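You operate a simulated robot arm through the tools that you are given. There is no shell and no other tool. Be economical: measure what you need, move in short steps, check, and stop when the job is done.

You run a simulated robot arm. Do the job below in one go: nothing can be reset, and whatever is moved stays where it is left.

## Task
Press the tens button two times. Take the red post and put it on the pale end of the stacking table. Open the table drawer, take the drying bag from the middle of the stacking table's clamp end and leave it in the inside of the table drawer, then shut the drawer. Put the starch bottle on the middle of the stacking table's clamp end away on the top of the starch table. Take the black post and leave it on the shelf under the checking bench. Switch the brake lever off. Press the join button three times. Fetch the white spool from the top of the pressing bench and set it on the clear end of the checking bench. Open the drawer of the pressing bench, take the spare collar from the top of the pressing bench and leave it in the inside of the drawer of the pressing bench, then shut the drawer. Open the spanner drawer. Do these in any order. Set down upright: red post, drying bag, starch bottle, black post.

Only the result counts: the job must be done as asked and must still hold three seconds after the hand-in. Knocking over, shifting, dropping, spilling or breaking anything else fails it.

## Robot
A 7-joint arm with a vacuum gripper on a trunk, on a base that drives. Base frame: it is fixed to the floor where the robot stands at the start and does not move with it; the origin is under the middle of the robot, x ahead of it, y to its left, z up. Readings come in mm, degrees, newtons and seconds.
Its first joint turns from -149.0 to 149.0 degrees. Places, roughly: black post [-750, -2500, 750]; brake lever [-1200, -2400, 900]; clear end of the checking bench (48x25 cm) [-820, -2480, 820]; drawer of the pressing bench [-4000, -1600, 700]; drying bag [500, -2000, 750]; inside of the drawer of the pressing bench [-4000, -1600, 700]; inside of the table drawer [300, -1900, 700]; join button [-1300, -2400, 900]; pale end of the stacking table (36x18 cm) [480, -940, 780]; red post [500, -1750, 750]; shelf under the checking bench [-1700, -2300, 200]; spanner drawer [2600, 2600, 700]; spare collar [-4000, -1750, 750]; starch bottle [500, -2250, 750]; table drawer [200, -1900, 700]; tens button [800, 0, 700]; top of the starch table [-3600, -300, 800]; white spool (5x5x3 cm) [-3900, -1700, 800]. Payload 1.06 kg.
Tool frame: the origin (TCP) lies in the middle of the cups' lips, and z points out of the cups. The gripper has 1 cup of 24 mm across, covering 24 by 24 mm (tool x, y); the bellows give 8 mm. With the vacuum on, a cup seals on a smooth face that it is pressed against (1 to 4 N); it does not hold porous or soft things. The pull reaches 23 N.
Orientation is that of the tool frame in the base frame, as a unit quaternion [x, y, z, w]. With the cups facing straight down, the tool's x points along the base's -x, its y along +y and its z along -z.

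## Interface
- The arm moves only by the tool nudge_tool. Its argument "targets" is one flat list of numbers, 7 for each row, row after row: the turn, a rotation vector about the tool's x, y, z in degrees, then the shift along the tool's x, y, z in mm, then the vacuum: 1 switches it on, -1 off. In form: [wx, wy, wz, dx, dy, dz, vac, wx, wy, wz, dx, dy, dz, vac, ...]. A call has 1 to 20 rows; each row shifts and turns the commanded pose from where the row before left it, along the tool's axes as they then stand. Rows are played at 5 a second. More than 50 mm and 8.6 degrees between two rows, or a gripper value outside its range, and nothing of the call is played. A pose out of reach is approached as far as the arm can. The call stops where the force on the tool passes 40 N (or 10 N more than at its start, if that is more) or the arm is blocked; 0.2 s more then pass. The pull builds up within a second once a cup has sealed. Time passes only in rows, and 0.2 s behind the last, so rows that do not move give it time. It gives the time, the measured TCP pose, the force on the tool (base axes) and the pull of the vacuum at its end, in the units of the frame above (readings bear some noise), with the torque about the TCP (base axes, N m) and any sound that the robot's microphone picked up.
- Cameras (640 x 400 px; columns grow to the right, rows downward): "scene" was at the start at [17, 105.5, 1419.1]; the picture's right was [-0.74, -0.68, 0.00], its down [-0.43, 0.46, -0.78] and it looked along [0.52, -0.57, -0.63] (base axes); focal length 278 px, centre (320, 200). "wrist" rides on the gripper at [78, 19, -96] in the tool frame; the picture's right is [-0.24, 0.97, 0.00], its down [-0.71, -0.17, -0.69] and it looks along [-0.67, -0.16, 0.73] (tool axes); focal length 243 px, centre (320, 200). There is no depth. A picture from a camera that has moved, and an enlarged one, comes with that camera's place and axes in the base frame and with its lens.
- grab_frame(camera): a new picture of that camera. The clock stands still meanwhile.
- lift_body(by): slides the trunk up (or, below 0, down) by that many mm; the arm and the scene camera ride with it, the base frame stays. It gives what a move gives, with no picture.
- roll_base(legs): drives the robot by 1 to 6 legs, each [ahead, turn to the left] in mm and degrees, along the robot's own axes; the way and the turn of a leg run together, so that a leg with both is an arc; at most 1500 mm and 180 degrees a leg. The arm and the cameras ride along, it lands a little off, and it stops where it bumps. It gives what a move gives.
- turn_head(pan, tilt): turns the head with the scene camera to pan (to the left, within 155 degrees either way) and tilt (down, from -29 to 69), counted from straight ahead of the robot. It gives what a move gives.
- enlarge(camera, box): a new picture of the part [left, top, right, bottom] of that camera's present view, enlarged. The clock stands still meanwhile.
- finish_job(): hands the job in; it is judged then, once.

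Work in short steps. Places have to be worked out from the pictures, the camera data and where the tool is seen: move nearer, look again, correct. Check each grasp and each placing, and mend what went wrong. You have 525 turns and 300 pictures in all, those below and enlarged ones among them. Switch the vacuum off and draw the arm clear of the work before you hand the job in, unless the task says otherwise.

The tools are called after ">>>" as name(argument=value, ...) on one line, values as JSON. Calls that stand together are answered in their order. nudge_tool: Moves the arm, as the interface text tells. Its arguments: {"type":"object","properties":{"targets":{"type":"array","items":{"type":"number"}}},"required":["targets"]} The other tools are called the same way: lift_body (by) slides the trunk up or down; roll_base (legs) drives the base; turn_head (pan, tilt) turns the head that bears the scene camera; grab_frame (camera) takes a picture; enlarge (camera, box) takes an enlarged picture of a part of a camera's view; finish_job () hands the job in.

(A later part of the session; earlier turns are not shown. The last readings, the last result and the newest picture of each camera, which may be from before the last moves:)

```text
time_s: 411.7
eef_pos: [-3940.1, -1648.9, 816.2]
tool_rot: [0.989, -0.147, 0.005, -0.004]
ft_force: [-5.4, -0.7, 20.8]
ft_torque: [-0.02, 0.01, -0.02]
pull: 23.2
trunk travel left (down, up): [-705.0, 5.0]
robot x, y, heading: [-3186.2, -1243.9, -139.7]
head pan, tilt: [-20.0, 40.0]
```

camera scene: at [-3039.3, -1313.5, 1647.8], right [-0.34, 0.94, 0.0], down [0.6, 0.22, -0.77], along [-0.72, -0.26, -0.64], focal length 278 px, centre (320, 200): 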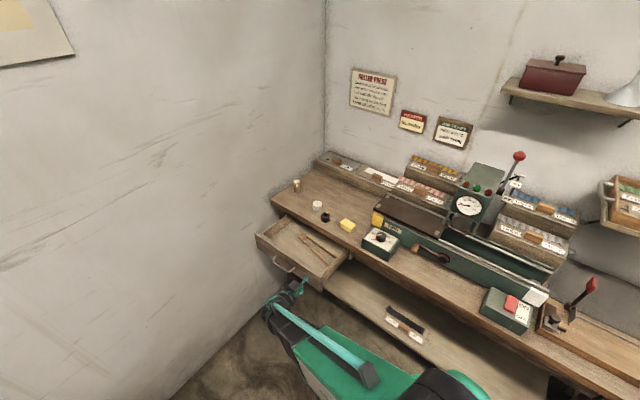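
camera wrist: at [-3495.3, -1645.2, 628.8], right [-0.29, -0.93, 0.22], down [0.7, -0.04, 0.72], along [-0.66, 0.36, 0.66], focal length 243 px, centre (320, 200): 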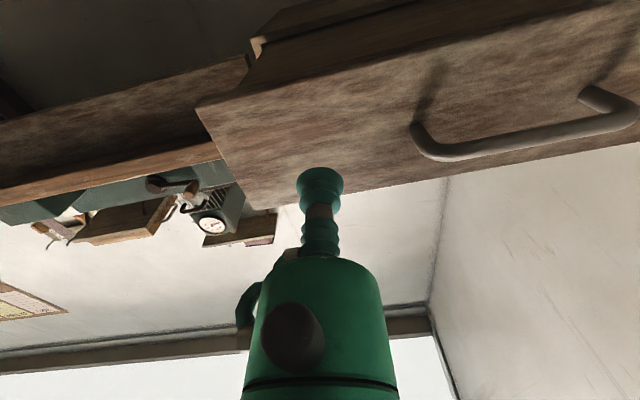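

Sealed. Lift, draw back, and reverse away from the bench.

>>> nudge_tool(targets=[0, 0, 0, 0, 0, -15, 1, 0, 0, 0, 0, 0, -35, 1, 0, 0, 0, 0, 0, -40, 1, 0, 0, 0, 0, 0, -40, 1, 0, 0, 0, 40, -30, 0, 1, 0, 0, 0, 40, -30, 0, 1, 0, 0, 0, 40, -30, 0, 1, 0, 0, 0, 40, -30, 0, 1, 0, 0, 0, 0, 0, 0, 1])

>>> roll_base(legs=[[-300, 0]])

>>> lift_body(by=-400)

```text
time_s: 413.7
eef_pos: [-3751.4, -1583.0, 948.6]
tool_rot: [0.989, -0.147, 0.006, -0.006]
ft_force: [0.3, -0.5, -0.5]
ft_torque: [0.05, 0.0, 0.03]
pull: 22.3
trunk travel left (down, up): [-705.0, 5.0]
robot x, y, heading: [-3180.8, -1246.6, -139.6]
head pan, tilt: [-20.0, 40.0]
```

```text
time_s: 415.8
eef_pos: [-3524.4, -1385.3, 949.5]
tool_rot: [0.989, -0.147, 0.005, -0.005]
ft_force: [-0.6, 0.1, 0.3]
ft_torque: [0.02, 0.03, -0.03]
pull: 22.8
trunk travel left (down, up): [-705.0, 5.0]
robot x, y, heading: [-2956.2, -1049.7, -139.4]
head pan, tilt: [-20.0, 40.0]
```

```text
time_s: 419.6
eef_pos: [-3524.7, -1386.6, 548.8]
tool_rot: [0.989, -0.147, 0.005, -0.005]
ft_force: [-0.3, -0.3, -0.2]
ft_torque: [0.02, -0.03, 0.01]
pull: 22.7
trunk travel left (down, up): [-305.0, 405.0]
robot x, y, heading: [-2954.7, -1048.5, -139.7]
head pan, tilt: [-20.0, 40.0]
```

>>> roll_base(legs=[[-160, 0], [0, 40], [0, 42]])

>>> roll_base(legs=[[0, 40], [400, 0]])

>>> turn_head(pan=-20, tilt=25)

>>> grab_frame(camera="scene")

```text
time_s: 424.8
eef_pos: [-2578.8, -1557.5, 549.1]
tool_rot: [0.842, 0.54, 0.001, -0.007]
ft_force: [0.2, -0.5, -1.2]
ft_torque: [0.0, -0.01, -0.01]
pull: 22.6
trunk travel left (down, up): [-305.0, 405.0]
robot x, y, heading: [-2832.1, -946.3, -57.5]
head pan, tilt: [-20.0, 40.0]
```

```text
time_s: 429.2
eef_pos: [-1864.9, -1361.9, 548.8]
tool_rot: [0.603, 0.798, -0.001, -0.008]
ft_force: [-0.5, 0.6, 0.4]
ft_torque: [-0.01, 0.01, -0.03]
pull: 23.4
trunk travel left (down, up): [-305.0, 405.0]
robot x, y, heading: [-2452.8, -1064.8, -16.6]
head pan, tilt: [-20.0, 40.0]
```

```text
time_s: 430.0
eef_pos: [-1864.6, -1360.4, 549.4]
tool_rot: [0.602, 0.798, -0.001, -0.008]
ft_force: [-0.9, 0.0, -0.7]
ft_torque: [0.02, 0.01, 0.0]
pull: 23.0
trunk travel left (down, up): [-305.0, 405.0]
robot x, y, heading: [-2456.4, -1062.4, -16.7]
head pan, tilt: [-20.0, 25.0]
```

```text
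164 pictures are left
camera scene: at [-2370.2, -944.3, 1271.0], right [-0.6, -0.8, 0.0], down [-0.34, 0.25, -0.91], along [0.73, -0.54, -0.42], focal length 278 px, centre (320, 200)
```

scene: 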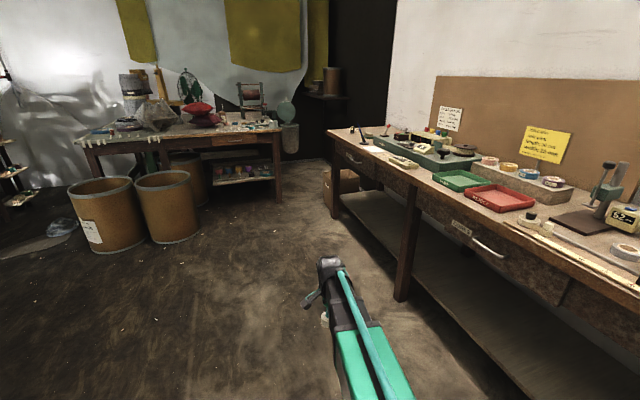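

Good view. Drive on toward the clear (far) end of the checking bench, then raise before turning.

>>> roll_base(legs=[[0, -6], [900, 0]])

>>> roll_base(legs=[[880, 0]])

>>> lift_body(by=400)

>>> nudge_tool(targets=[0, 0, 0, 0, 0, -35, 1, 0, 0, 0, 0, 0, -35, 1, 0, 0, 0, 0, 0, -35, 1, 0, 0, 0, 0, 0, 0, 1])

>>> roll_base(legs=[[0, -30], [0, -30]])

>>> turn_head(pan=-25, tilt=40)

>>> grab_frame(camera="scene")

```text
time_s: 435.2
eef_pos: [-1076.1, -1765.7, 548.3]
tool_rot: [0.642, 0.766, -0.001, -0.009]
ft_force: [-0.1, -0.5, -0.6]
ft_torque: [0.02, 0.0, 0.0]
pull: 22.4
trunk travel left (down, up): [-305.0, 405.0]
robot x, y, heading: [-1631.0, -1406.8, -22.6]
head pan, tilt: [-20.0, 25.0]
```

```text
time_s: 439.9
eef_pos: [-263.6, -2109.0, 547.9]
tool_rot: [0.644, 0.765, -0.002, -0.008]
ft_force: [-0.4, 0.1, -0.2]
ft_torque: [-0.03, 0.01, 0.0]
pull: 22.9
trunk travel left (down, up): [-305.0, 405.0]
robot x, y, heading: [-817.6, -1752.8, -22.8]
head pan, tilt: [-20.0, 25.0]
```

```text
time_s: 443.7
eef_pos: [-261.6, -2110.4, 949.0]
tool_rot: [0.644, 0.765, -0.001, -0.008]
ft_force: [-0.5, -0.3, 0.0]
ft_torque: [0.01, -0.02, -0.02]
pull: 23.3
trunk travel left (down, up): [-705.0, 5.0]
robot x, y, heading: [-815.6, -1751.0, -22.6]
head pan, tilt: [-20.0, 25.0]
```

```text
time_s: 444.7
eef_pos: [-260.0, -2110.5, 1052.7]
tool_rot: [0.644, 0.765, -0.001, -0.007]
ft_force: [-0.1, 0.5, 0.3]
ft_torque: [-0.02, -0.04, -0.01]
pull: 22.8
trunk travel left (down, up): [-705.0, 5.0]
robot x, y, heading: [-814.9, -1753.9, -22.9]
head pan, tilt: [-20.0, 25.0]
```

```text
time_s: 448.1
eef_pos: [-855.7, -2412.7, 1053.6]
tool_rot: [0.942, 0.335, 0.003, -0.007]
ft_force: [-0.2, -0.3, -0.5]
ft_torque: [-0.01, -0.01, 0.0]
pull: 23.0
trunk travel left (down, up): [-705.0, 5.0]
robot x, y, heading: [-817.4, -1753.1, -83.5]
head pan, tilt: [-20.0, 25.0]
```

```text
time_s: 448.9
eef_pos: [-856.4, -2412.7, 1052.8]
tool_rot: [0.942, 0.336, 0.003, -0.007]
ft_force: [0.5, -0.5, -0.7]
ft_torque: [0.01, -0.01, -0.02]
pull: 22.5
trunk travel left (down, up): [-705.0, 5.0]
robot x, y, heading: [-817.9, -1751.3, -83.3]
head pan, tilt: [-25.0, 40.0]
```

```text
163 pictures are left
camera scene: at [-676.6, -1769.0, 1647.9], right [-0.95, 0.32, 0.0], down [0.2, 0.61, -0.77], along [-0.24, -0.73, -0.64], focal length 278 px, centre (320, 200)
```

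scene: 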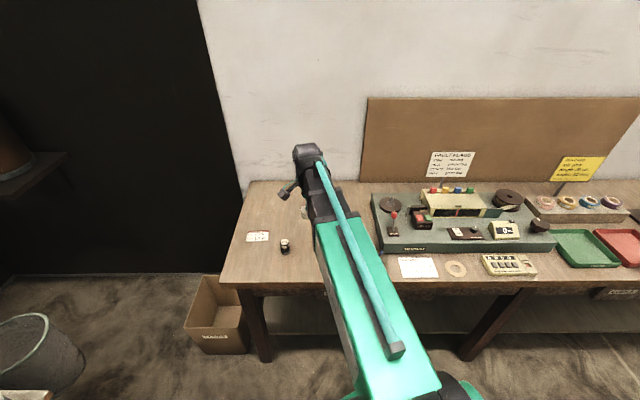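

>>> grab_frame(camera="wrist")

```text
162 pictures are left
camera wrist: at [-784.8, -2378.7, 1150.6], right [0.43, -0.9, -0.01], down [-0.66, -0.33, 0.68], along [-0.62, -0.28, -0.73], focal length 243 px, centre (320, 200)
```

wrist: 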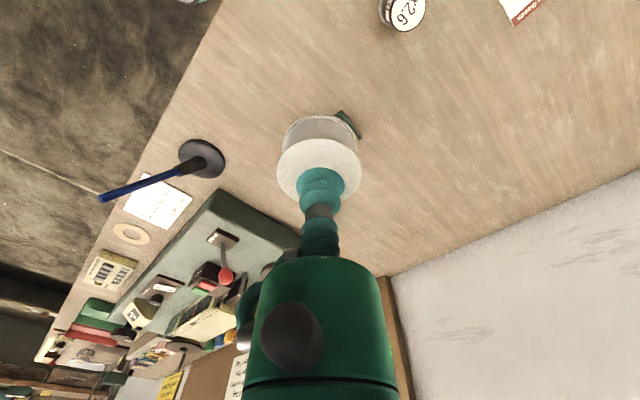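

I'll put the spool between the black post and the green block, near (-840,-2500). Move and descend partially.

>>> nudge_tool(targets=[0, 0, 0, -21, 39, 0, 1, 0, 0, 0, -21, 39, 0, 1, 0, 0, 0, 0, 0, 35, 1, 0, 0, 0, 0, 0, 35, 1, 0, 0, 0, 0, 0, 35, 1, 0, 0, 0, 0, 0, 30, 1, 0, 0, 0, 0, 0, 0, 1])

>>> grab_frame(camera="wrist")

>>> enlarge(camera="scene", box=[200, 160, 400, 320])

```text
time_s: 450.4
eef_pos: [-840.0, -2496.8, 916.0]
tool_rot: [0.942, 0.335, 0.003, -0.007]
ft_force: [1.0, -0.1, 0.3]
ft_torque: [0.0, -0.02, -0.01]
pull: 22.2
trunk travel left (down, up): [-705.0, 5.0]
robot x, y, heading: [-815.0, -1751.2, -83.1]
head pan, tilt: [-25.0, 40.0]
```

```text
161 pictures are left
camera wrist: at [-768.0, -2463.2, 1013.6], right [0.43, -0.9, -0.01], down [-0.66, -0.33, 0.68], along [-0.62, -0.28, -0.73], focal length 243 px, centre (320, 200)
```

wrist: 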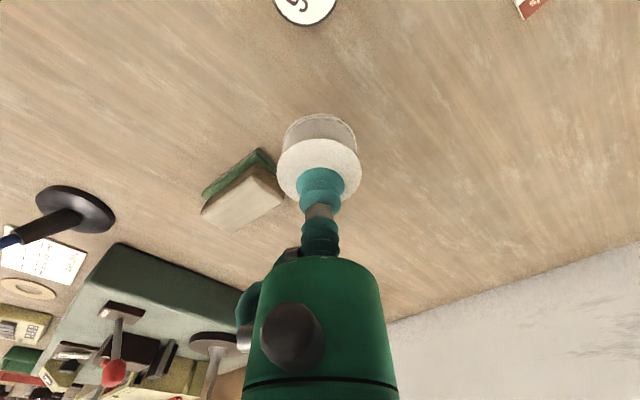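

```text
2.50 times, centred on (300, 240) of scene
camera zoom: at [-676.6, -1768.9, 1647.8], right [-0.95, 0.32, 0.0], down [0.2, 0.61, -0.77], along [-0.24, -0.73, -0.64], focal length 694 px, centre (370, 100)
```

zoom: 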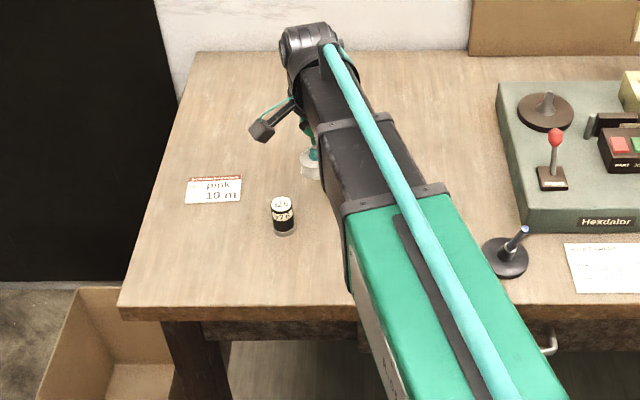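

Landing zone is clear. Lower.

>>> nudge_tool(targets=[0, 0, 0, 0, 0, 30, 1, 0, 0, 0, 0, 0, 25, 1, 0, 0, 0, 0, 0, 8, 1, 0, 0, 0, 0, 0, 0, 1])

>>> nudge_tool(targets=[0, 0, 0, 0, 0, 4, 1, 0, 0, 0, 0, 0, 0, 1])

>>> nudge_tool(targets=[0, 0, 0, 0, 0, 4, 1, 0, 0, 0, 0, 0, 0, 1])

```text
time_s: 451.4
eef_pos: [-839.5, -2495.0, 853.2]
tool_rot: [0.942, 0.336, 0.003, -0.008]
ft_force: [0.4, -0.3, -0.1]
ft_torque: [-0.03, -0.01, 0.05]
pull: 22.9
trunk travel left (down, up): [-705.0, 5.0]
robot x, y, heading: [-816.7, -1754.0, -83.2]
head pan, tilt: [-25.0, 40.0]
```

```text
time_s: 452.1
eef_pos: [-839.5, -2495.5, 850.1]
tool_rot: [0.942, 0.335, 0.002, -0.007]
ft_force: [0.3, -0.1, 0.4]
ft_torque: [-0.02, 0.03, 0.01]
pull: 22.6
trunk travel left (down, up): [-705.0, 5.0]
robot x, y, heading: [-817.8, -1749.8, -83.4]
head pan, tilt: [-25.0, 40.0]
```

```text
time_s: 452.6
eef_pos: [-840.0, -2495.9, 845.3]
tool_rot: [0.942, 0.335, 0.003, -0.007]
ft_force: [0.4, -0.4, -1.5]
ft_torque: [0.01, 0.01, 0.03]
pull: 23.0
trunk travel left (down, up): [-705.0, 5.0]
robot x, y, heading: [-817.0, -1748.7, -83.5]
head pan, tilt: [-25.0, 40.0]
```

>>> nudge_tool(targets=[0, 0, 0, 0, 0, 4, 1, 0, 0, 0, 0, 0, 0, 1])

>>> nudge_tool(targets=[0, 0, 0, 0, 0, 4, 1, 0, 0, 0, 0, 0, 0, 1])

>>> nudge_tool(targets=[0, 0, 0, 0, 0, 4, 1, 0, 0, 0, 0, 0, 0, 1])

```text
time_s: 453.2
eef_pos: [-839.8, -2495.8, 842.8]
tool_rot: [0.942, 0.335, 0.003, -0.007]
ft_force: [-1.1, -3.5, 17.0]
ft_torque: [-0.03, -0.01, -0.02]
pull: 22.9
trunk travel left (down, up): [-705.0, 5.0]
robot x, y, heading: [-818.3, -1751.8, -83.6]
head pan, tilt: [-25.0, 40.0]
```

```text
time_s: 453.9
eef_pos: [-839.6, -2494.6, 839.0]
tool_rot: [0.942, 0.336, 0.003, -0.006]
ft_force: [-0.5, -2.8, 18.8]
ft_torque: [-0.01, 0.0, -0.02]
pull: 22.7
trunk travel left (down, up): [-705.0, 5.0]
robot x, y, heading: [-821.1, -1750.9, -83.5]
head pan, tilt: [-25.0, 40.0]
```

```text
time_s: 454.4
eef_pos: [-839.8, -2494.2, 834.9]
tool_rot: [0.942, 0.336, 0.003, -0.006]
ft_force: [-0.2, -5.5, 32.6]
ft_torque: [-0.01, -0.05, -0.04]
pull: 22.7
trunk travel left (down, up): [-705.0, 5.0]
robot x, y, heading: [-816.1, -1754.9, -83.6]
head pan, tilt: [-25.0, 40.0]
```

Down. Ease off, release, rise.

>>> nudge_tool(targets=[0, 0, 0, 0, 0, -6, 1, 0, 0, 0, 0, 0, 0, -1, 0, 0, 0, 0, 0, 0, -1, 0, 0, 0, 0, 0, 0, -1, 0, 0, 0, 0, 0, -5, -1, 0, 0, 0, 0, 0, -25, -1, 0, 0, 0, 0, 0, -45, -1, 0, 0, 0, 0, 0, -45, -1, 0, 0, 0, 0, 0, 0, -1])

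>>> grab_frame(camera="wrist")

```text
time_s: 456.4
eef_pos: [-839.8, -2497.6, 958.8]
tool_rot: [0.942, 0.336, 0.002, -0.007]
ft_force: [0.2, 0.0, -0.2]
ft_torque: [-0.02, 0.02, 0.0]
pull: 0.0
trunk travel left (down, up): [-705.0, 5.0]
robot x, y, heading: [-819.3, -1748.3, -83.5]
head pan, tilt: [-25.0, 40.0]
```

```text
159 pictures are left
camera wrist: at [-767.9, -2463.5, 1057.5], right [0.43, -0.9, -0.01], down [-0.66, -0.33, 0.68], along [-0.62, -0.28, -0.73], focal length 243 px, centre (320, 200)
```

wrist: 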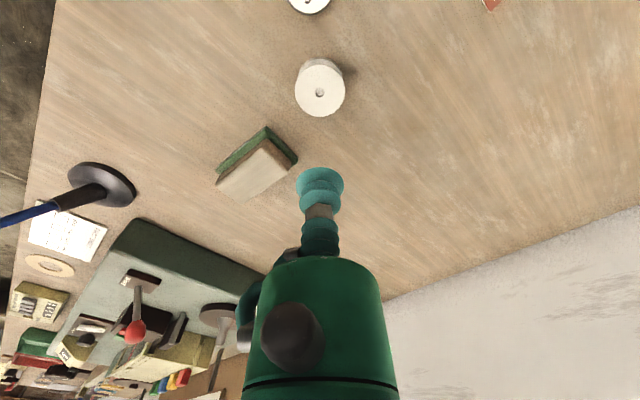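

Spool is in place. Now examine the device with the brake lever and join button.

>>> turn_head(pan=-40, tilt=40)

>>> enlarge(camera="scene", box=[220, 140, 480, 300])

```text
time_s: 457.2
eef_pos: [-839.1, -2497.7, 960.0]
tool_rot: [0.942, 0.335, 0.003, -0.007]
ft_force: [0.4, -0.4, -0.8]
ft_torque: [-0.03, 0.0, -0.02]
pull: 0.0
trunk travel left (down, up): [-705.0, 5.0]
robot x, y, heading: [-819.0, -1751.2, -83.7]
head pan, tilt: [-40.0, 40.0]
```

```text
2.46 times, centred on (350, 220) of scene
camera zoom: at [-696.5, -1759.3, 1647.8], right [-0.83, 0.55, 0.0], down [0.35, 0.54, -0.77], along [-0.42, -0.64, -0.64], focal length 683 px, centre (246, 151)
```

zoom: 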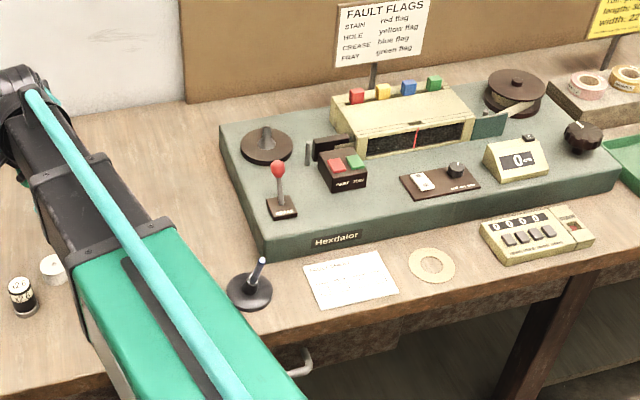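

>>> enlarge(camera="scene", box=[310, 185, 430, 245])

```text
5.33 times, centred on (370, 215) of scene
camera zoom: at [-696.5, -1759.3, 1647.8], right [-0.83, 0.55, 0.0], down [0.35, 0.54, -0.77], along [-0.42, -0.64, -0.64], focal length 1480 px, centre (53, 120)
```

zoom: 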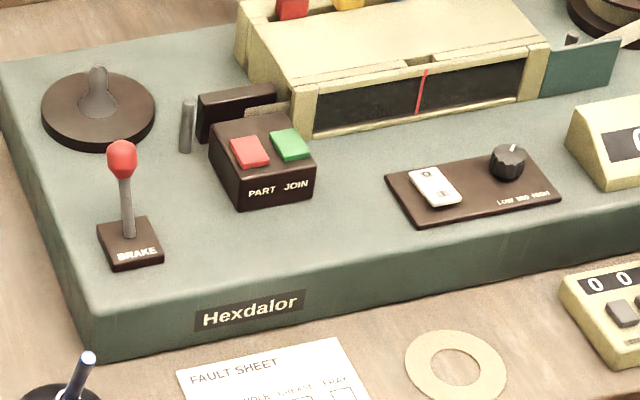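

JOIN is the green button; BRAKE is the red-ball lever. Move the wrist camera over them.

>>> nudge_tool(targets=[0, 0, 0, 0, 0, -45, -1, 0, 0, 0, 0, 0, -45, -1, 0, 0, 0, 0, 0, -35, -1, 0, 0, 0, -20.2, -40.6, 0, -1, 0, 0, 0, -20.2, -40.6, 0, -1, 0, 0, 0, -20.2, -40.6, 0, -1, 0, 0, 0, -20.2, -40.6, 0, -1, 0, 0, 0, -20.2, -40.6, 0, -1, 0, 0, 0, -20.2, -40.6, 0, -1, 0, 0, 0, -20.2, -40.6, 0, -1, 0, 0, 0, -20.2, -40.6, 0, -1, 0, 0, 0, 0, 0, 0, -1])

>>> grab_frame(camera="wrist")

```text
time_s: 459.8
eef_pos: [-1171.4, -2350.8, 1089.1]
tool_rot: [0.942, 0.336, 0.003, -0.007]
ft_force: [0.0, -0.8, 0.1]
ft_torque: [-0.02, 0.01, 0.03]
pull: 0.1
trunk travel left (down, up): [-705.0, 5.0]
robot x, y, heading: [-816.1, -1752.4, -83.4]
head pan, tilt: [-40.0, 40.0]
```

```text
156 pictures are left
camera wrist: at [-1099.3, -2317.1, 1185.2], right [0.43, -0.9, -0.01], down [-0.66, -0.33, 0.68], along [-0.62, -0.29, -0.73], focal length 243 px, centre (320, 200)
```

wrist: 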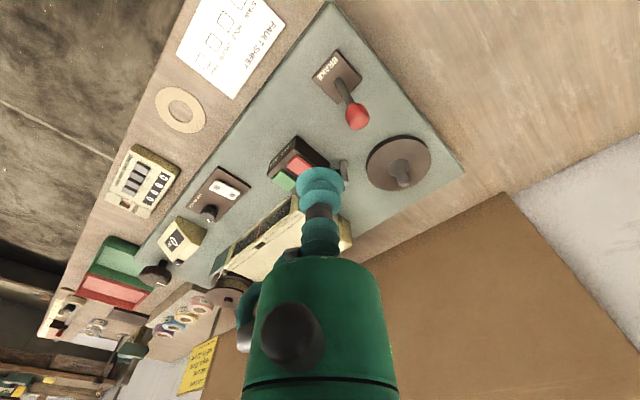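

>>> enlarge(camera="wrist", box=[240, 30, 400, 210])

```text
2.22 times, centred on (320, 120) of wrist
camera zoom: at [-1099.3, -2317.1, 1185.2], right [0.43, -0.9, -0.01], down [-0.66, -0.33, 0.68], along [-0.62, -0.29, -0.73], focal length 539 px, centre (320, 378)
```

zoom: 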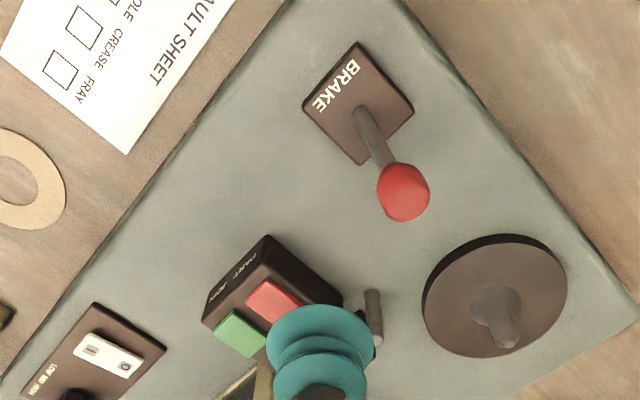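

The lever leans back toward the wall (ball near (-1184,-2404,931), pivot (-1176,-2382,872)). Off must be the forward throw; I'll come down behind the ball and check.

>>> nudge_tool(targets=[0, 0, 0, -38.8, 27.1, 0, -1, 0, 0, 0, -38.8, 27.1, 0, -1, 0, 0, 0, 0, 0, 40, -1, 0, 0, 0, 0, 0, 40, -1, 0, 0, 0, 0, 0, 0, -1])

>>> grab_frame(camera="wrist")

>>> enlarge(camera="scene", box=[280, 150, 420, 250])

```text
time_s: 461.0
eef_pos: [-1198.3, -2440.4, 1006.4]
tool_rot: [0.942, 0.335, 0.004, -0.008]
ft_force: [0.6, 0.0, -0.3]
ft_torque: [0.0, 0.01, 0.01]
pull: 0.0
trunk travel left (down, up): [-705.0, 5.0]
robot x, y, heading: [-818.5, -1749.1, -83.2]
head pan, tilt: [-40.0, 40.0]
```

```text
154 pictures are left
camera wrist: at [-1125.1, -2406.3, 1102.8], right [0.43, -0.9, -0.01], down [-0.66, -0.33, 0.68], along [-0.62, -0.28, -0.73], focal length 243 px, centre (320, 200)
```

wrist: 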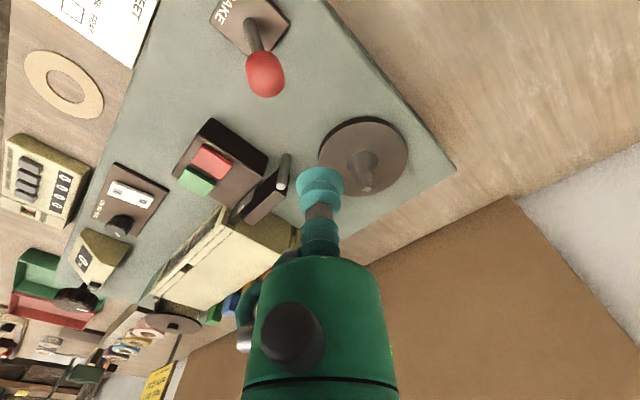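

```text
4.00 times, centred on (350, 200) of scene
camera zoom: at [-696.6, -1759.2, 1647.8], right [-0.83, 0.55, 0.0], down [0.35, 0.54, -0.77], along [-0.42, -0.64, -0.64], focal length 1110 px, centre (200, 200)
```

zoom: 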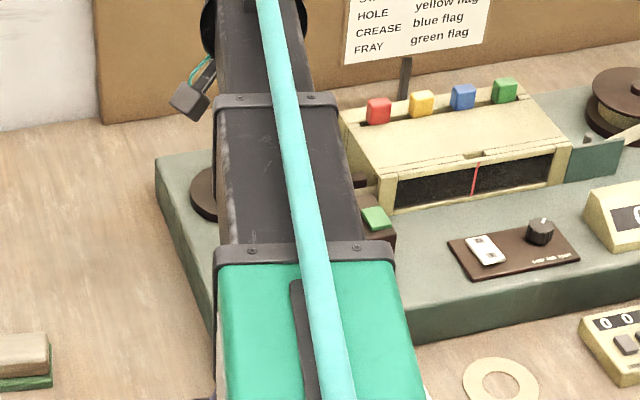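

On-axis point is right behind the ball (~57 mm). Descend to ball height.

>>> nudge_tool(targets=[0, 0, 0, 0, 0, 40, -1, 0, 0, 0, 0, 0, 40, -1, 0, 0, 0, 0, 0, 0, -1])

>>> grab_frame(camera="wrist")

```text
time_s: 461.8
eef_pos: [-1196.2, -2438.7, 926.1]
tool_rot: [0.942, 0.336, 0.003, -0.007]
ft_force: [0.3, -1.2, -0.3]
ft_torque: [-0.01, 0.0, -0.02]
pull: 0.0
trunk travel left (down, up): [-705.0, 5.0]
robot x, y, heading: [-818.7, -1751.8, -83.5]
head pan, tilt: [-40.0, 40.0]
```

```text
152 pictures are left
camera wrist: at [-1125.1, -2404.9, 1022.7], right [0.43, -0.9, -0.01], down [-0.66, -0.33, 0.68], along [-0.62, -0.29, -0.73], focal length 243 px, centre (320, 200)
```

wrist: 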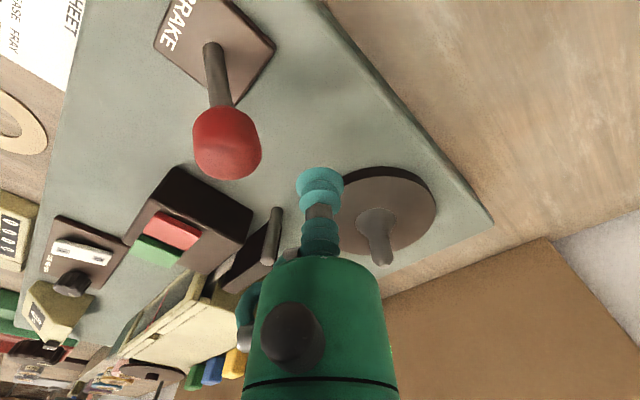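

Aligned. Push the lever toward the front in small steps.

>>> nudge_tool(targets=[0, 0, 0, 8.4, -5.4, 0, -1, 0, 0, 0, 8.4, -5.4, 0, -1, 0, 0, 0, 6.7, -4.3, 0, -1, 0, 0, 0, 6.7, -4.3, 0, -1, 0, 0, 0, 6.7, -4.3, 0, -1, 0, 0, 0, 6.7, -4.3, 0, -1, 0, 0, 0, 0, 0, 0, -1])

>>> grab_frame(camera="wrist")

```text
time_s: 463.4
eef_pos: [-1180.4, -2389.3, 927.6]
tool_rot: [0.942, 0.335, 0.003, -0.007]
ft_force: [-0.1, -0.4, 4.8]
ft_torque: [0.08, -0.05, -0.02]
pull: 0.2
trunk travel left (down, up): [-705.0, 5.0]
robot x, y, heading: [-816.7, -1752.9, -83.2]
head pan, tilt: [-40.0, 40.0]
```

```text
151 pictures are left
camera wrist: at [-1108.2, -2355.5, 1023.9], right [0.43, -0.9, -0.01], down [-0.66, -0.33, 0.68], along [-0.62, -0.28, -0.73], focal length 243 px, centre (320, 200)
```

wrist: 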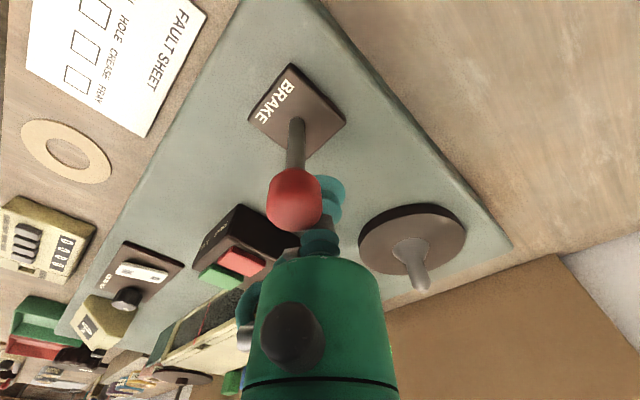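

>>> nudge_tool(targets=[0, 0, 0, 6.7, -4.3, 0, -1, 0, 0, 0, 6.7, -4.3, 0, -1, 0, 0, 0, 6.7, -4.3, 0, -1, 0, 0, 0, 0, 0, 0, -1])

>>> grab_frame(camera="wrist")

```text
time_s: 464.4
eef_pos: [-1173.5, -2366.9, 927.1]
tool_rot: [0.942, 0.336, 0.003, -0.007]
ft_force: [0.5, 1.5, -0.2]
ft_torque: [-0.01, 0.0, 0.01]
pull: 0.1
trunk travel left (down, up): [-705.0, 5.0]
robot x, y, heading: [-814.8, -1749.1, -83.3]
head pan, tilt: [-40.0, 40.0]
```

```text
150 pictures are left
camera wrist: at [-1100.9, -2333.2, 1024.4], right [0.43, -0.9, -0.01], down [-0.66, -0.33, 0.68], along [-0.62, -0.28, -0.73], focal length 243 px, centre (320, 200)
```

wrist: 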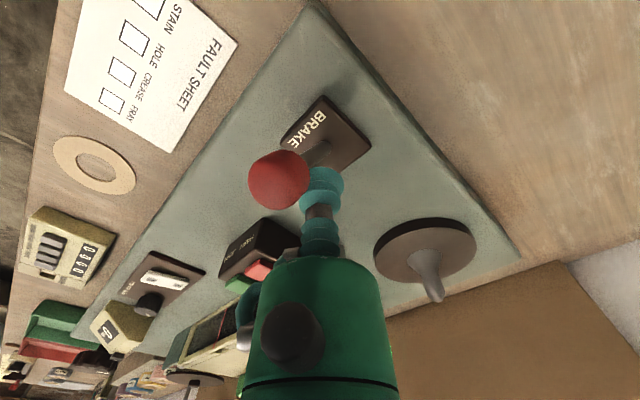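

The lever seems to have swung to the front. Back off upward and check.

>>> nudge_tool(targets=[0, 0, 0, -8.4, 5.4, 0, -1, 0, 0, 0, -16.8, 10.8, 0, -1, 0, 0, 0, 0, 0, -40, -1, 0, 0, 0, 0, 0, -40, -1, 0, 0, 0, 0, 0, -40, -1, 0, 0, 0, 0, 0, -30, -1, 0, 0, 0, 0, 0, 0, -1])

>>> grab_frame(camera="wrist")

```text
time_s: 466.0
eef_pos: [-1182.9, -2397.9, 1076.2]
tool_rot: [0.942, 0.336, 0.004, -0.008]
ft_force: [-0.1, -0.1, 0.4]
ft_torque: [0.01, 0.04, -0.01]
pull: 0.0
trunk travel left (down, up): [-705.0, 5.0]
robot x, y, heading: [-815.1, -1750.6, -83.4]
head pan, tilt: [-40.0, 40.0]
```

```text
149 pictures are left
camera wrist: at [-1110.8, -2365.3, 1173.9], right [0.43, -0.9, -0.01], down [-0.66, -0.33, 0.68], along [-0.62, -0.28, -0.73], focal length 243 px, centre (320, 200)
```

wrist: 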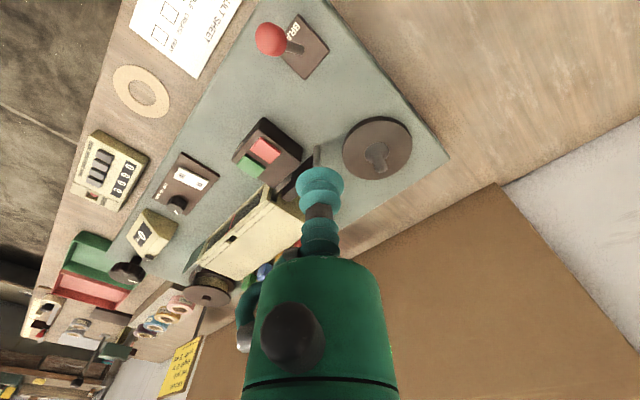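

>>> enlarge(camera="wrist", box=[200, 0, 400, 200])

```text
2.00 times, centred on (300, 100) of wrist
camera zoom: at [-1110.8, -2365.3, 1173.9], right [0.43, -0.9, -0.01], down [-0.66, -0.33, 0.68], along [-0.62, -0.28, -0.73], focal length 485 px, centre (360, 400)
```

zoom: 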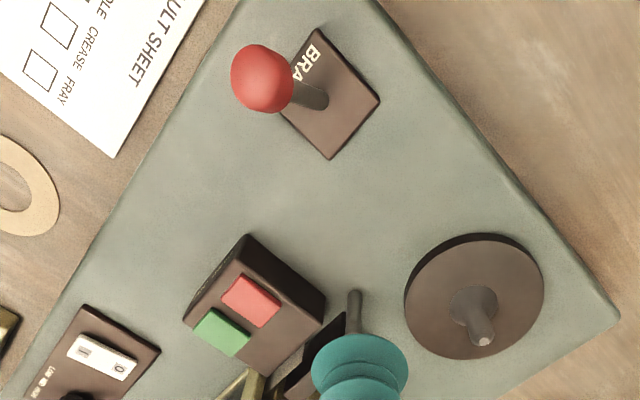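

Lever is thrown forward. Now position over the green JOIN button at about (-1300,-2359,928).

>>> nudge_tool(targets=[0, 0, 0, -22, -34.7, 0, -1, 0, 0, 0, -22, -34.7, 0, -1, 0, 0, 0, -22, -34.7, 0, -1, 0, 0, 0, 0, 0, 45, -1, 0, 0, 0, 0, 0, 45, -1, 0, 0, 0, 0, 0, 0, -1])

>>> enlarge(camera="wrist", box=[220, 50, 420, 210])

```text
time_s: 467.4
eef_pos: [-1299.7, -2357.8, 986.8]
tool_rot: [0.942, 0.336, 0.003, -0.008]
ft_force: [0.3, 1.1, -0.7]
ft_torque: [-0.02, 0.04, 0.0]
pull: 0.0
trunk travel left (down, up): [-705.0, 5.0]
robot x, y, heading: [-814.9, -1750.2, -83.4]
head pan, tilt: [-40.0, 40.0]
```

```text
2.50 times, centred on (320, 130) of wrist
camera zoom: at [-1227.7, -2323.8, 1084.1], right [0.43, -0.9, -0.01], down [-0.66, -0.33, 0.68], along [-0.62, -0.28, -0.73], focal length 606 px, centre (320, 375)
```

zoom: 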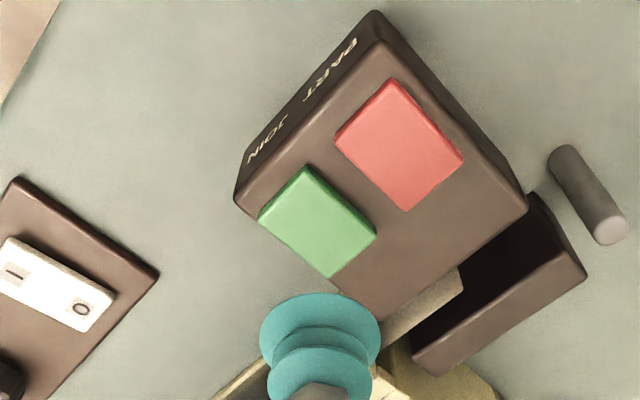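

>>> nudge_tool(targets=[0, 0, 0, 0, 0, 30, -1, 0, 0, 0, 0, 0, 0, -1])

>>> enlarge(camera="wrist", box=[220, 50, 420, 210])

```text
time_s: 468.0
eef_pos: [-1298.6, -2356.2, 956.6]
tool_rot: [0.942, 0.335, 0.004, -0.007]
ft_force: [-0.4, -1.1, -0.4]
ft_torque: [-0.01, 0.0, 0.01]
pull: 0.1
trunk travel left (down, up): [-705.0, 5.0]
robot x, y, heading: [-816.5, -1751.4, -83.3]
head pan, tilt: [-40.0, 40.0]
```

```text
2.50 times, centred on (320, 130) of wrist
camera zoom: at [-1227.0, -2323.0, 1054.0], right [0.43, -0.9, -0.01], down [-0.66, -0.33, 0.68], along [-0.62, -0.28, -0.73], focal length 606 px, centre (320, 375)
```

zoom: 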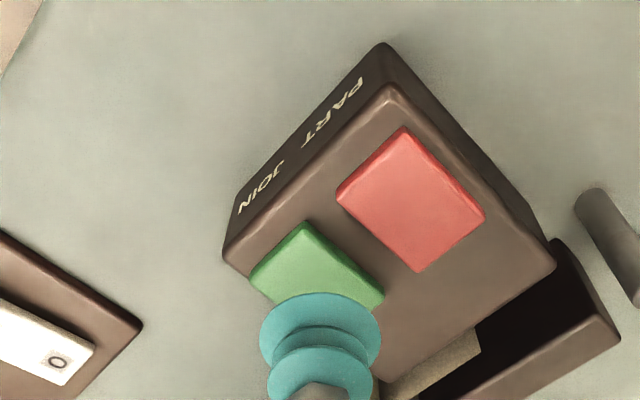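

Aligned; the button top is ~20 mm below. Press down until click.

>>> nudge_tool(targets=[0, 0, 0, 0, 0, 14, -1, 0, 0, 0, 0, 0, 4, -1, 0, 0, 0, 0, 0, 3, -1, 0, 0, 0, 0, 0, 0, -1])

```text
time_s: 469.0
eef_pos: [-1300.0, -2356.2, 936.6]
tool_rot: [0.942, 0.336, 0.003, -0.007]
ft_force: [0.2, 0.3, -0.8]
ft_torque: [0.01, -0.02, -0.01]
pull: 0.1
trunk travel left (down, up): [-705.0, 5.0]
robot x, y, heading: [-816.9, -1750.0, -83.2]
head pan, tilt: [-40.0, 40.0]
```

>>> nudge_tool(targets=[0, 0, 0, 0, 0, 3, -1, 0, 0, 0, 0, 0, 0, -1])

```text
time_s: 469.6
eef_pos: [-1299.7, -2356.5, 932.3]
tool_rot: [0.942, 0.335, 0.003, -0.007]
ft_force: [0.0, 0.2, -0.4]
ft_torque: [0.01, 0.0, -0.01]
pull: 0.1
trunk travel left (down, up): [-705.0, 5.0]
robot x, y, heading: [-817.8, -1750.4, -83.0]
head pan, tilt: [-40.0, 40.0]
```

>>> nudge_tool(targets=[0, 0, 0, 0, 0, 3, -1, 0, 0, 0, 0, 0, 0, -1])

```text
time_s: 470.2
eef_pos: [-1299.8, -2356.1, 930.3]
tool_rot: [0.942, 0.336, 0.003, -0.008]
ft_force: [-0.8, -0.7, -0.6]
ft_torque: [0.0, -0.03, -0.01]
pull: 0.1
trunk travel left (down, up): [-705.0, 5.0]
robot x, y, heading: [-818.2, -1754.2, -83.6]
head pan, tilt: [-40.0, 40.0]
```

>>> nudge_tool(targets=[0, 0, 0, 0, 0, 3, -1, 0, 0, 0, 0, 0, 0, -1])

>>> enlarge(camera="wrist", box=[220, 50, 420, 210])

```text
time_s: 470.8
eef_pos: [-1300.0, -2357.4, 926.7]
tool_rot: [0.942, 0.335, 0.003, -0.006]
ft_force: [-0.3, -0.5, 0.3]
ft_torque: [-0.01, -0.01, -0.01]
pull: 0.1
trunk travel left (down, up): [-705.0, 5.0]
robot x, y, heading: [-814.4, -1752.9, -83.2]
head pan, tilt: [-40.0, 40.0]
```

```text
2.50 times, centred on (320, 130) of wrist
camera zoom: at [-1227.3, -2323.1, 1024.0], right [0.43, -0.9, -0.01], down [-0.66, -0.33, 0.68], along [-0.62, -0.28, -0.73], focal length 606 px, centre (320, 375)
```

zoom: 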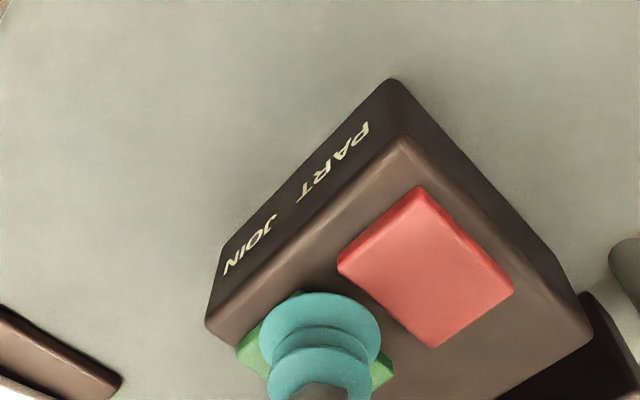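

>>> nudge_tool(targets=[0, 0, 0, 0, 0, 2.5, -1, 0, 0, 0, 0, 0, 0, -1])

```text
time_s: 471.4
eef_pos: [-1300.4, -2356.4, 924.8]
tool_rot: [0.942, 0.336, 0.002, -0.008]
ft_force: [-0.3, 0.0, 0.8]
ft_torque: [0.03, -0.02, 0.0]
pull: 0.0
trunk travel left (down, up): [-705.0, 5.0]
robot x, y, heading: [-819.8, -1749.2, -83.3]
head pan, tilt: [-40.0, 40.0]
```

>>> nudge_tool(targets=[0, 0, 0, 0, 0, 2.5, -1, 0, 0, 0, 0, 0, 0, -1])

```text
time_s: 472.0
eef_pos: [-1298.8, -2356.7, 921.5]
tool_rot: [0.942, 0.336, 0.003, -0.008]
ft_force: [0.4, -0.1, 1.0]
ft_torque: [0.02, 0.01, 0.0]
pull: 0.0
trunk travel left (down, up): [-705.0, 5.0]
robot x, y, heading: [-817.4, -1750.5, -83.3]
head pan, tilt: [-40.0, 40.0]
```

>>> nudge_tool(targets=[0, 0, 0, 0, 0, 2.5, -1, 0, 0, 0, 0, 0, 0, -1])

```text
time_s: 472.6
eef_pos: [-1299.6, -2356.6, 918.3]
tool_rot: [0.942, 0.335, 0.003, -0.008]
ft_force: [0.0, 0.5, 0.2]
ft_torque: [0.02, 0.0, 0.0]
pull: 0.1
trunk travel left (down, up): [-705.0, 5.0]
robot x, y, heading: [-817.2, -1752.1, -83.3]
head pan, tilt: [-40.0, 40.0]
```

>>> enlarge(camera="wrist", box=[220, 80, 420, 240])

```text
2.50 times, centred on (320, 160) of wrist
camera zoom: at [-1227.0, -2323.0, 1016.5], right [0.43, -0.9, -0.01], down [-0.66, -0.33, 0.68], along [-0.62, -0.28, -0.73], focal length 606 px, centre (320, 300)
```

zoom: 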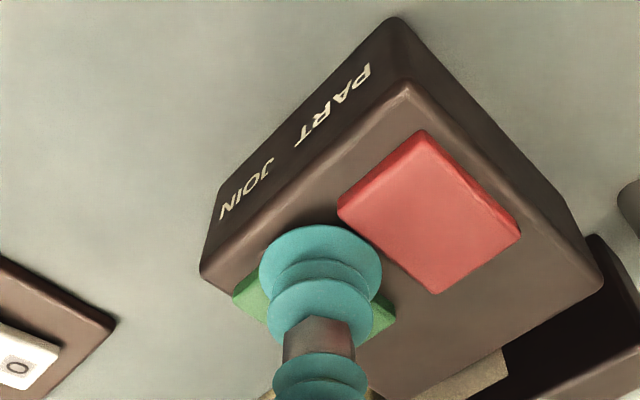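

The cup is ~9 mm toward the front of the button. Raise, shift forward 9.5 mm, and press again.

>>> nudge_tool(targets=[0, 0, 0, 0, 0, -15, -1, 0, 0, 0, -9.5, 0, 0, -1, 0, 0, 0, 0, 0, 8, -1, 0, 0, 0, 0, 0, 0, -1])

>>> enlarge(camera="wrist", box=[220, 80, 420, 240])

```text
time_s: 473.6
eef_pos: [-1305.9, -2363.2, 925.1]
tool_rot: [0.942, 0.336, 0.003, -0.008]
ft_force: [0.5, 0.1, -0.1]
ft_torque: [-0.03, 0.01, -0.01]
pull: 0.1
trunk travel left (down, up): [-705.0, 5.0]
robot x, y, heading: [-822.2, -1746.1, -83.6]
head pan, tilt: [-40.0, 40.0]
```

```text
2.50 times, centred on (320, 160) of wrist
camera zoom: at [-1234.3, -2329.3, 1023.3], right [0.43, -0.9, -0.01], down [-0.66, -0.33, 0.68], along [-0.62, -0.28, -0.73], focal length 606 px, centre (320, 300)
```

zoom: 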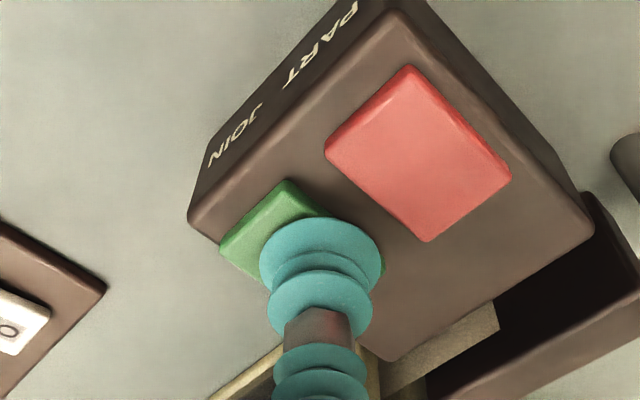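

Centred in depth; shift 3.5 mm sideways (away from PART) and press.

>>> nudge_tool(targets=[0, 0, 0, 0, -3.5, 0, -1, 0, 0, 0, 0, 0, 4, -1, 0, 0, 0, 0, 0, 0, -1])

```text
time_s: 474.4
eef_pos: [-1307.9, -2360.0, 921.2]
tool_rot: [0.942, 0.335, 0.003, -0.008]
ft_force: [0.3, 0.4, 0.1]
ft_torque: [-0.02, -0.01, 0.0]
pull: 0.1
trunk travel left (down, up): [-705.0, 5.0]
robot x, y, heading: [-814.2, -1752.8, -83.6]
head pan, tilt: [-40.0, 40.0]
```

>>> nudge_tool(targets=[0, 0, 0, 0, 0, 3, -1, 0, 0, 0, 0, 0, 0, -1])

```text
time_s: 475.0
eef_pos: [-1309.6, -2359.3, 919.5]
tool_rot: [0.942, 0.336, 0.002, -0.008]
ft_force: [0.6, -0.1, 1.2]
ft_torque: [0.0, -0.01, -0.01]
pull: 0.0
trunk travel left (down, up): [-705.0, 5.0]
robot x, y, heading: [-818.1, -1747.4, -83.5]
head pan, tilt: [-40.0, 40.0]
```

>>> nudge_tool(targets=[0, 0, 0, 0, 0, 3, -1, 0, 0, 0, 0, 0, 0, -1])

```text
time_s: 475.6
eef_pos: [-1308.8, -2359.2, 917.0]
tool_rot: [0.942, 0.336, 0.004, -0.008]
ft_force: [-0.1, 0.3, 1.8]
ft_torque: [-0.04, 0.01, -0.02]
pull: 0.1
trunk travel left (down, up): [-705.0, 5.0]
robot x, y, heading: [-818.4, -1750.0, -83.7]
head pan, tilt: [-40.0, 40.0]
heard: click
```

First click. Release and press again.

>>> nudge_tool(targets=[0, 0, 0, 0, 0, -12, -1, 0, 0, 0, 0, 0, 0, -1])

>>> nudge_tool(targets=[0, 0, 0, 0, 0, 9, -1, 0, 0, 0, 0, 0, 3, -1, 0, 0, 0, 0, 0, 0, -1])

```text
time_s: 476.2
eef_pos: [-1307.7, -2360.2, 928.6]
tool_rot: [0.942, 0.335, 0.003, -0.007]
ft_force: [0.2, -0.9, 0.4]
ft_torque: [-0.01, -0.03, 0.01]
pull: 0.1
trunk travel left (down, up): [-705.0, 5.0]
robot x, y, heading: [-816.7, -1751.1, -83.7]
head pan, tilt: [-40.0, 40.0]
```

```text
time_s: 477.0
eef_pos: [-1308.8, -2360.2, 916.9]
tool_rot: [0.942, 0.335, 0.003, -0.007]
ft_force: [0.2, 1.1, 2.4]
ft_torque: [-0.01, -0.04, 0.01]
pull: 0.1
trunk travel left (down, up): [-705.0, 5.0]
robot x, y, heading: [-817.2, -1751.9, -83.3]
head pan, tilt: [-40.0, 40.0]
heard: click
```

Second click. Once more.

>>> nudge_tool(targets=[0, 0, 0, 0, 0, -12, -1, 0, 0, 0, 0, 0, 0, -1])

>>> nudge_tool(targets=[0, 0, 0, 0, 0, 9, -1, 0, 0, 0, 0, 0, 3, -1, 0, 0, 0, 0, 0, 0, -1])

```text
time_s: 477.6
eef_pos: [-1308.7, -2359.6, 927.8]
tool_rot: [0.942, 0.335, 0.003, -0.008]
ft_force: [-0.4, 0.1, 0.3]
ft_torque: [0.02, 0.01, 0.01]
pull: 0.0
trunk travel left (down, up): [-705.0, 5.0]
robot x, y, heading: [-814.2, -1751.5, -83.4]
head pan, tilt: [-40.0, 40.0]
```

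```text
time_s: 478.4
eef_pos: [-1309.0, -2359.2, 916.8]
tool_rot: [0.942, 0.335, 0.003, -0.007]
ft_force: [0.8, 1.1, 2.2]
ft_torque: [-0.01, -0.02, 0.0]
pull: 0.2
trunk travel left (down, up): [-705.0, 5.0]
robot x, y, heading: [-817.4, -1751.7, -83.4]
head pan, tilt: [-40.0, 40.0]
heard: click
```

Three clicks done. Rise and go over to the black post.

>>> nudge_tool(targets=[0, 0, 0, 0, 0, -45, -1, 0, 0, 0, 0, 0, -45, -1, 0, 0, 0, 0, 0, -45, -1, 0, 0, 0, 29.2, 34.6, 0, -1, 0, 0, 0, 29.2, 34.6, 0, -1, 0, 0, 0, 29.2, 34.6, 0, -1, 0, 0, 0, 29.2, 34.6, 0, -1, 0, 0, 0, 29.2, 34.6, 0, -1, 0, 0, 0, 29.2, 34.6, 0, -1, 0, 0, 0, 29.2, 34.6, 0, -1, 0, 0, 0, 29.2, 34.6, 0, -1, 0, 0, 0, 29.2, 34.6, 0, -1, 0, 0, 0, 29.2, 34.6, 0, -1, 0, 0, 0, 29.2, 34.6, 0, -1, 0, 0, 0, 29.2, 34.6, 0, -1, 0, 0, 0, 0, 0, 0, -1])

>>> grab_frame(camera="wrist")

```text
time_s: 481.8
eef_pos: [-774.1, -2461.5, 1050.9]
tool_rot: [0.942, 0.334, 0.003, -0.007]
ft_force: [-0.2, -0.2, 0.7]
ft_torque: [0.0, 0.01, -0.02]
pull: 0.0
trunk travel left (down, up): [-705.0, 5.0]
robot x, y, heading: [-819.0, -1752.2, -83.3]
head pan, tilt: [-40.0, 40.0]
```

```text
142 pictures are left
camera wrist: at [-701.7, -2428.3, 1147.4], right [0.43, -0.9, -0.01], down [-0.66, -0.33, 0.68], along [-0.62, -0.28, -0.73], focal length 243 px, centre (320, 200)
```

wrist: 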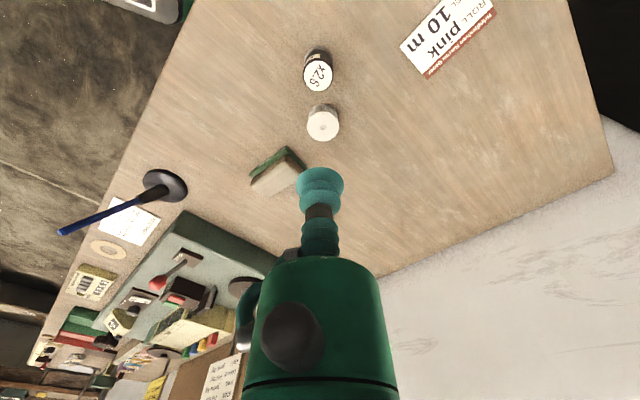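

Aligned nearly. Level the tool and descend toward the post.

>>> nudge_tool(targets=[-0.68, -0.55, 0, -4, -2, 0, -1, 0, 0, 0, 0, 0, 45, -1, 0, 0, 0, 0, 0, 45, -1, 0, 0, 0, 0, 0, 45, -1, 0, 0, 0, 0, 0, 35, -1, 0, 0, 0, 0, 0, 0, -1])

>>> enlarge(camera="wrist", box=[240, 60, 400, 200])

```text
time_s: 483.2
eef_pos: [-779.1, -2462.9, 879.3]
tool_rot: [0.942, 0.336, 0.001, -0.001]
ft_force: [-0.2, -0.4, -0.9]
ft_torque: [0.02, 0.0, -0.03]
pull: 0.1
trunk travel left (down, up): [-705.0, 5.0]
robot x, y, heading: [-818.3, -1753.4, -83.5]
head pan, tilt: [-40.0, 40.0]
```

```text
2.86 times, centred on (320, 130) of wrist
camera zoom: at [-706.4, -2427.8, 976.9], right [0.43, -0.9, 0.0], down [-0.66, -0.32, 0.68], along [-0.62, -0.3, -0.73], focal length 693 px, centre (320, 400)
```

zoom: 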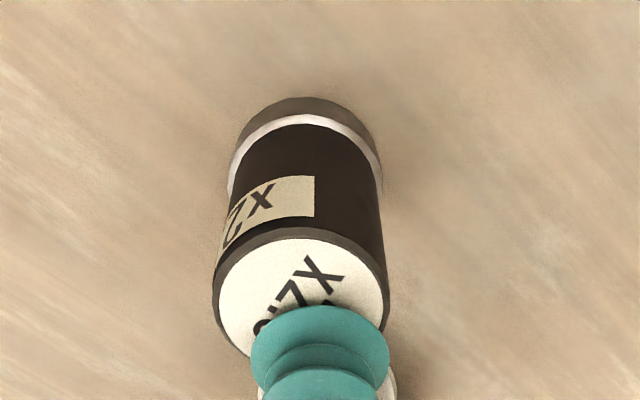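

Shift 4 mm sideways, then seal.

>>> nudge_tool(targets=[0, 0, 0, 0, -4, 10, 1, 0, 0, 0, 0, 0, 5, 1, 0, 0, 0, 0, 0, 2, 1, 0, 0, 0, 0, 0, 0, 1, 0, 0, 0, 0, 0, 0, 1])

```text
time_s: 484.5
eef_pos: [-780.1, -2460.7, 865.9]
tool_rot: [0.942, 0.337, 0.0, 0.003]
ft_force: [0.5, -5.6, 21.5]
ft_torque: [0.14, 0.03, -0.03]
pull: 0.0
trunk travel left (down, up): [-705.0, 5.0]
robot x, y, heading: [-818.3, -1754.8, -83.2]
head pan, tilt: [-40.0, 40.0]
stopped in row 5: the force on the tool passed its limit at 40 N (the readings are from after the stop); the commanded pose is now the measured one
```

>>> nudge_tool(targets=[0, 0, 0, 0, 0, -6, 1, 0, 0, 0, 0, 0, 0, 1])

>>> enlarge(camera="wrist", box=[240, 60, 400, 200])

```text
time_s: 485.1
eef_pos: [-782.4, -2460.3, 868.3]
tool_rot: [0.942, 0.336, 0.0, 0.001]
ft_force: [1.3, -1.0, 3.9]
ft_torque: [0.05, 0.01, -0.03]
pull: 0.0
trunk travel left (down, up): [-705.0, 5.0]
robot x, y, heading: [-814.7, -1749.0, -83.8]
head pan, tilt: [-40.0, 40.0]
```

```text
2.86 times, centred on (320, 130) of wrist
camera zoom: at [-709.1, -2425.0, 966.5], right [0.43, -0.9, 0.0], down [-0.66, -0.31, 0.68], along [-0.62, -0.3, -0.73], focal length 693 px, centre (320, 400)
```

zoom: 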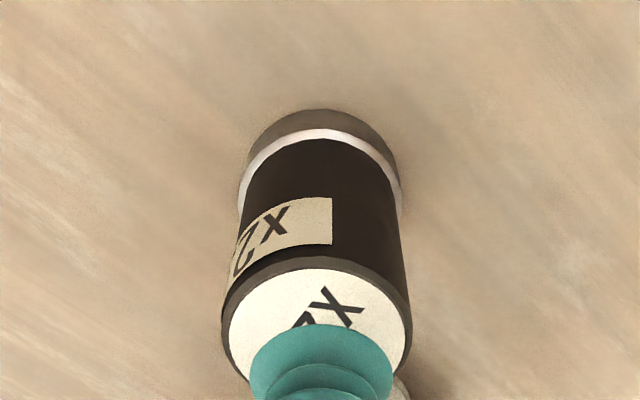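

The cup is ~3.5 mm too far; lift, correct, press lightly.

>>> nudge_tool(targets=[0, 0, 0, 0, 0, -8, 1, 0, 0, 0, 3.5, 0, 0, 1, 0, 0, 0, 0, 0, 5, 1, 0, 0, 0, 0, 0, 2, 1, 0, 0, 0, 0, 0, 0, 1, 0, 0, 0, 0, 0, 0, 1])

```text
time_s: 486.5
eef_pos: [-778.7, -2457.7, 871.6]
tool_rot: [0.942, 0.335, 0.0, 0.002]
ft_force: [0.9, -1.1, 13.0]
ft_torque: [-0.02, 0.05, -0.01]
pull: 22.9
trunk travel left (down, up): [-705.0, 5.0]
robot x, y, heading: [-819.5, -1752.6, -83.6]
head pan, tilt: [-40.0, 40.0]
```

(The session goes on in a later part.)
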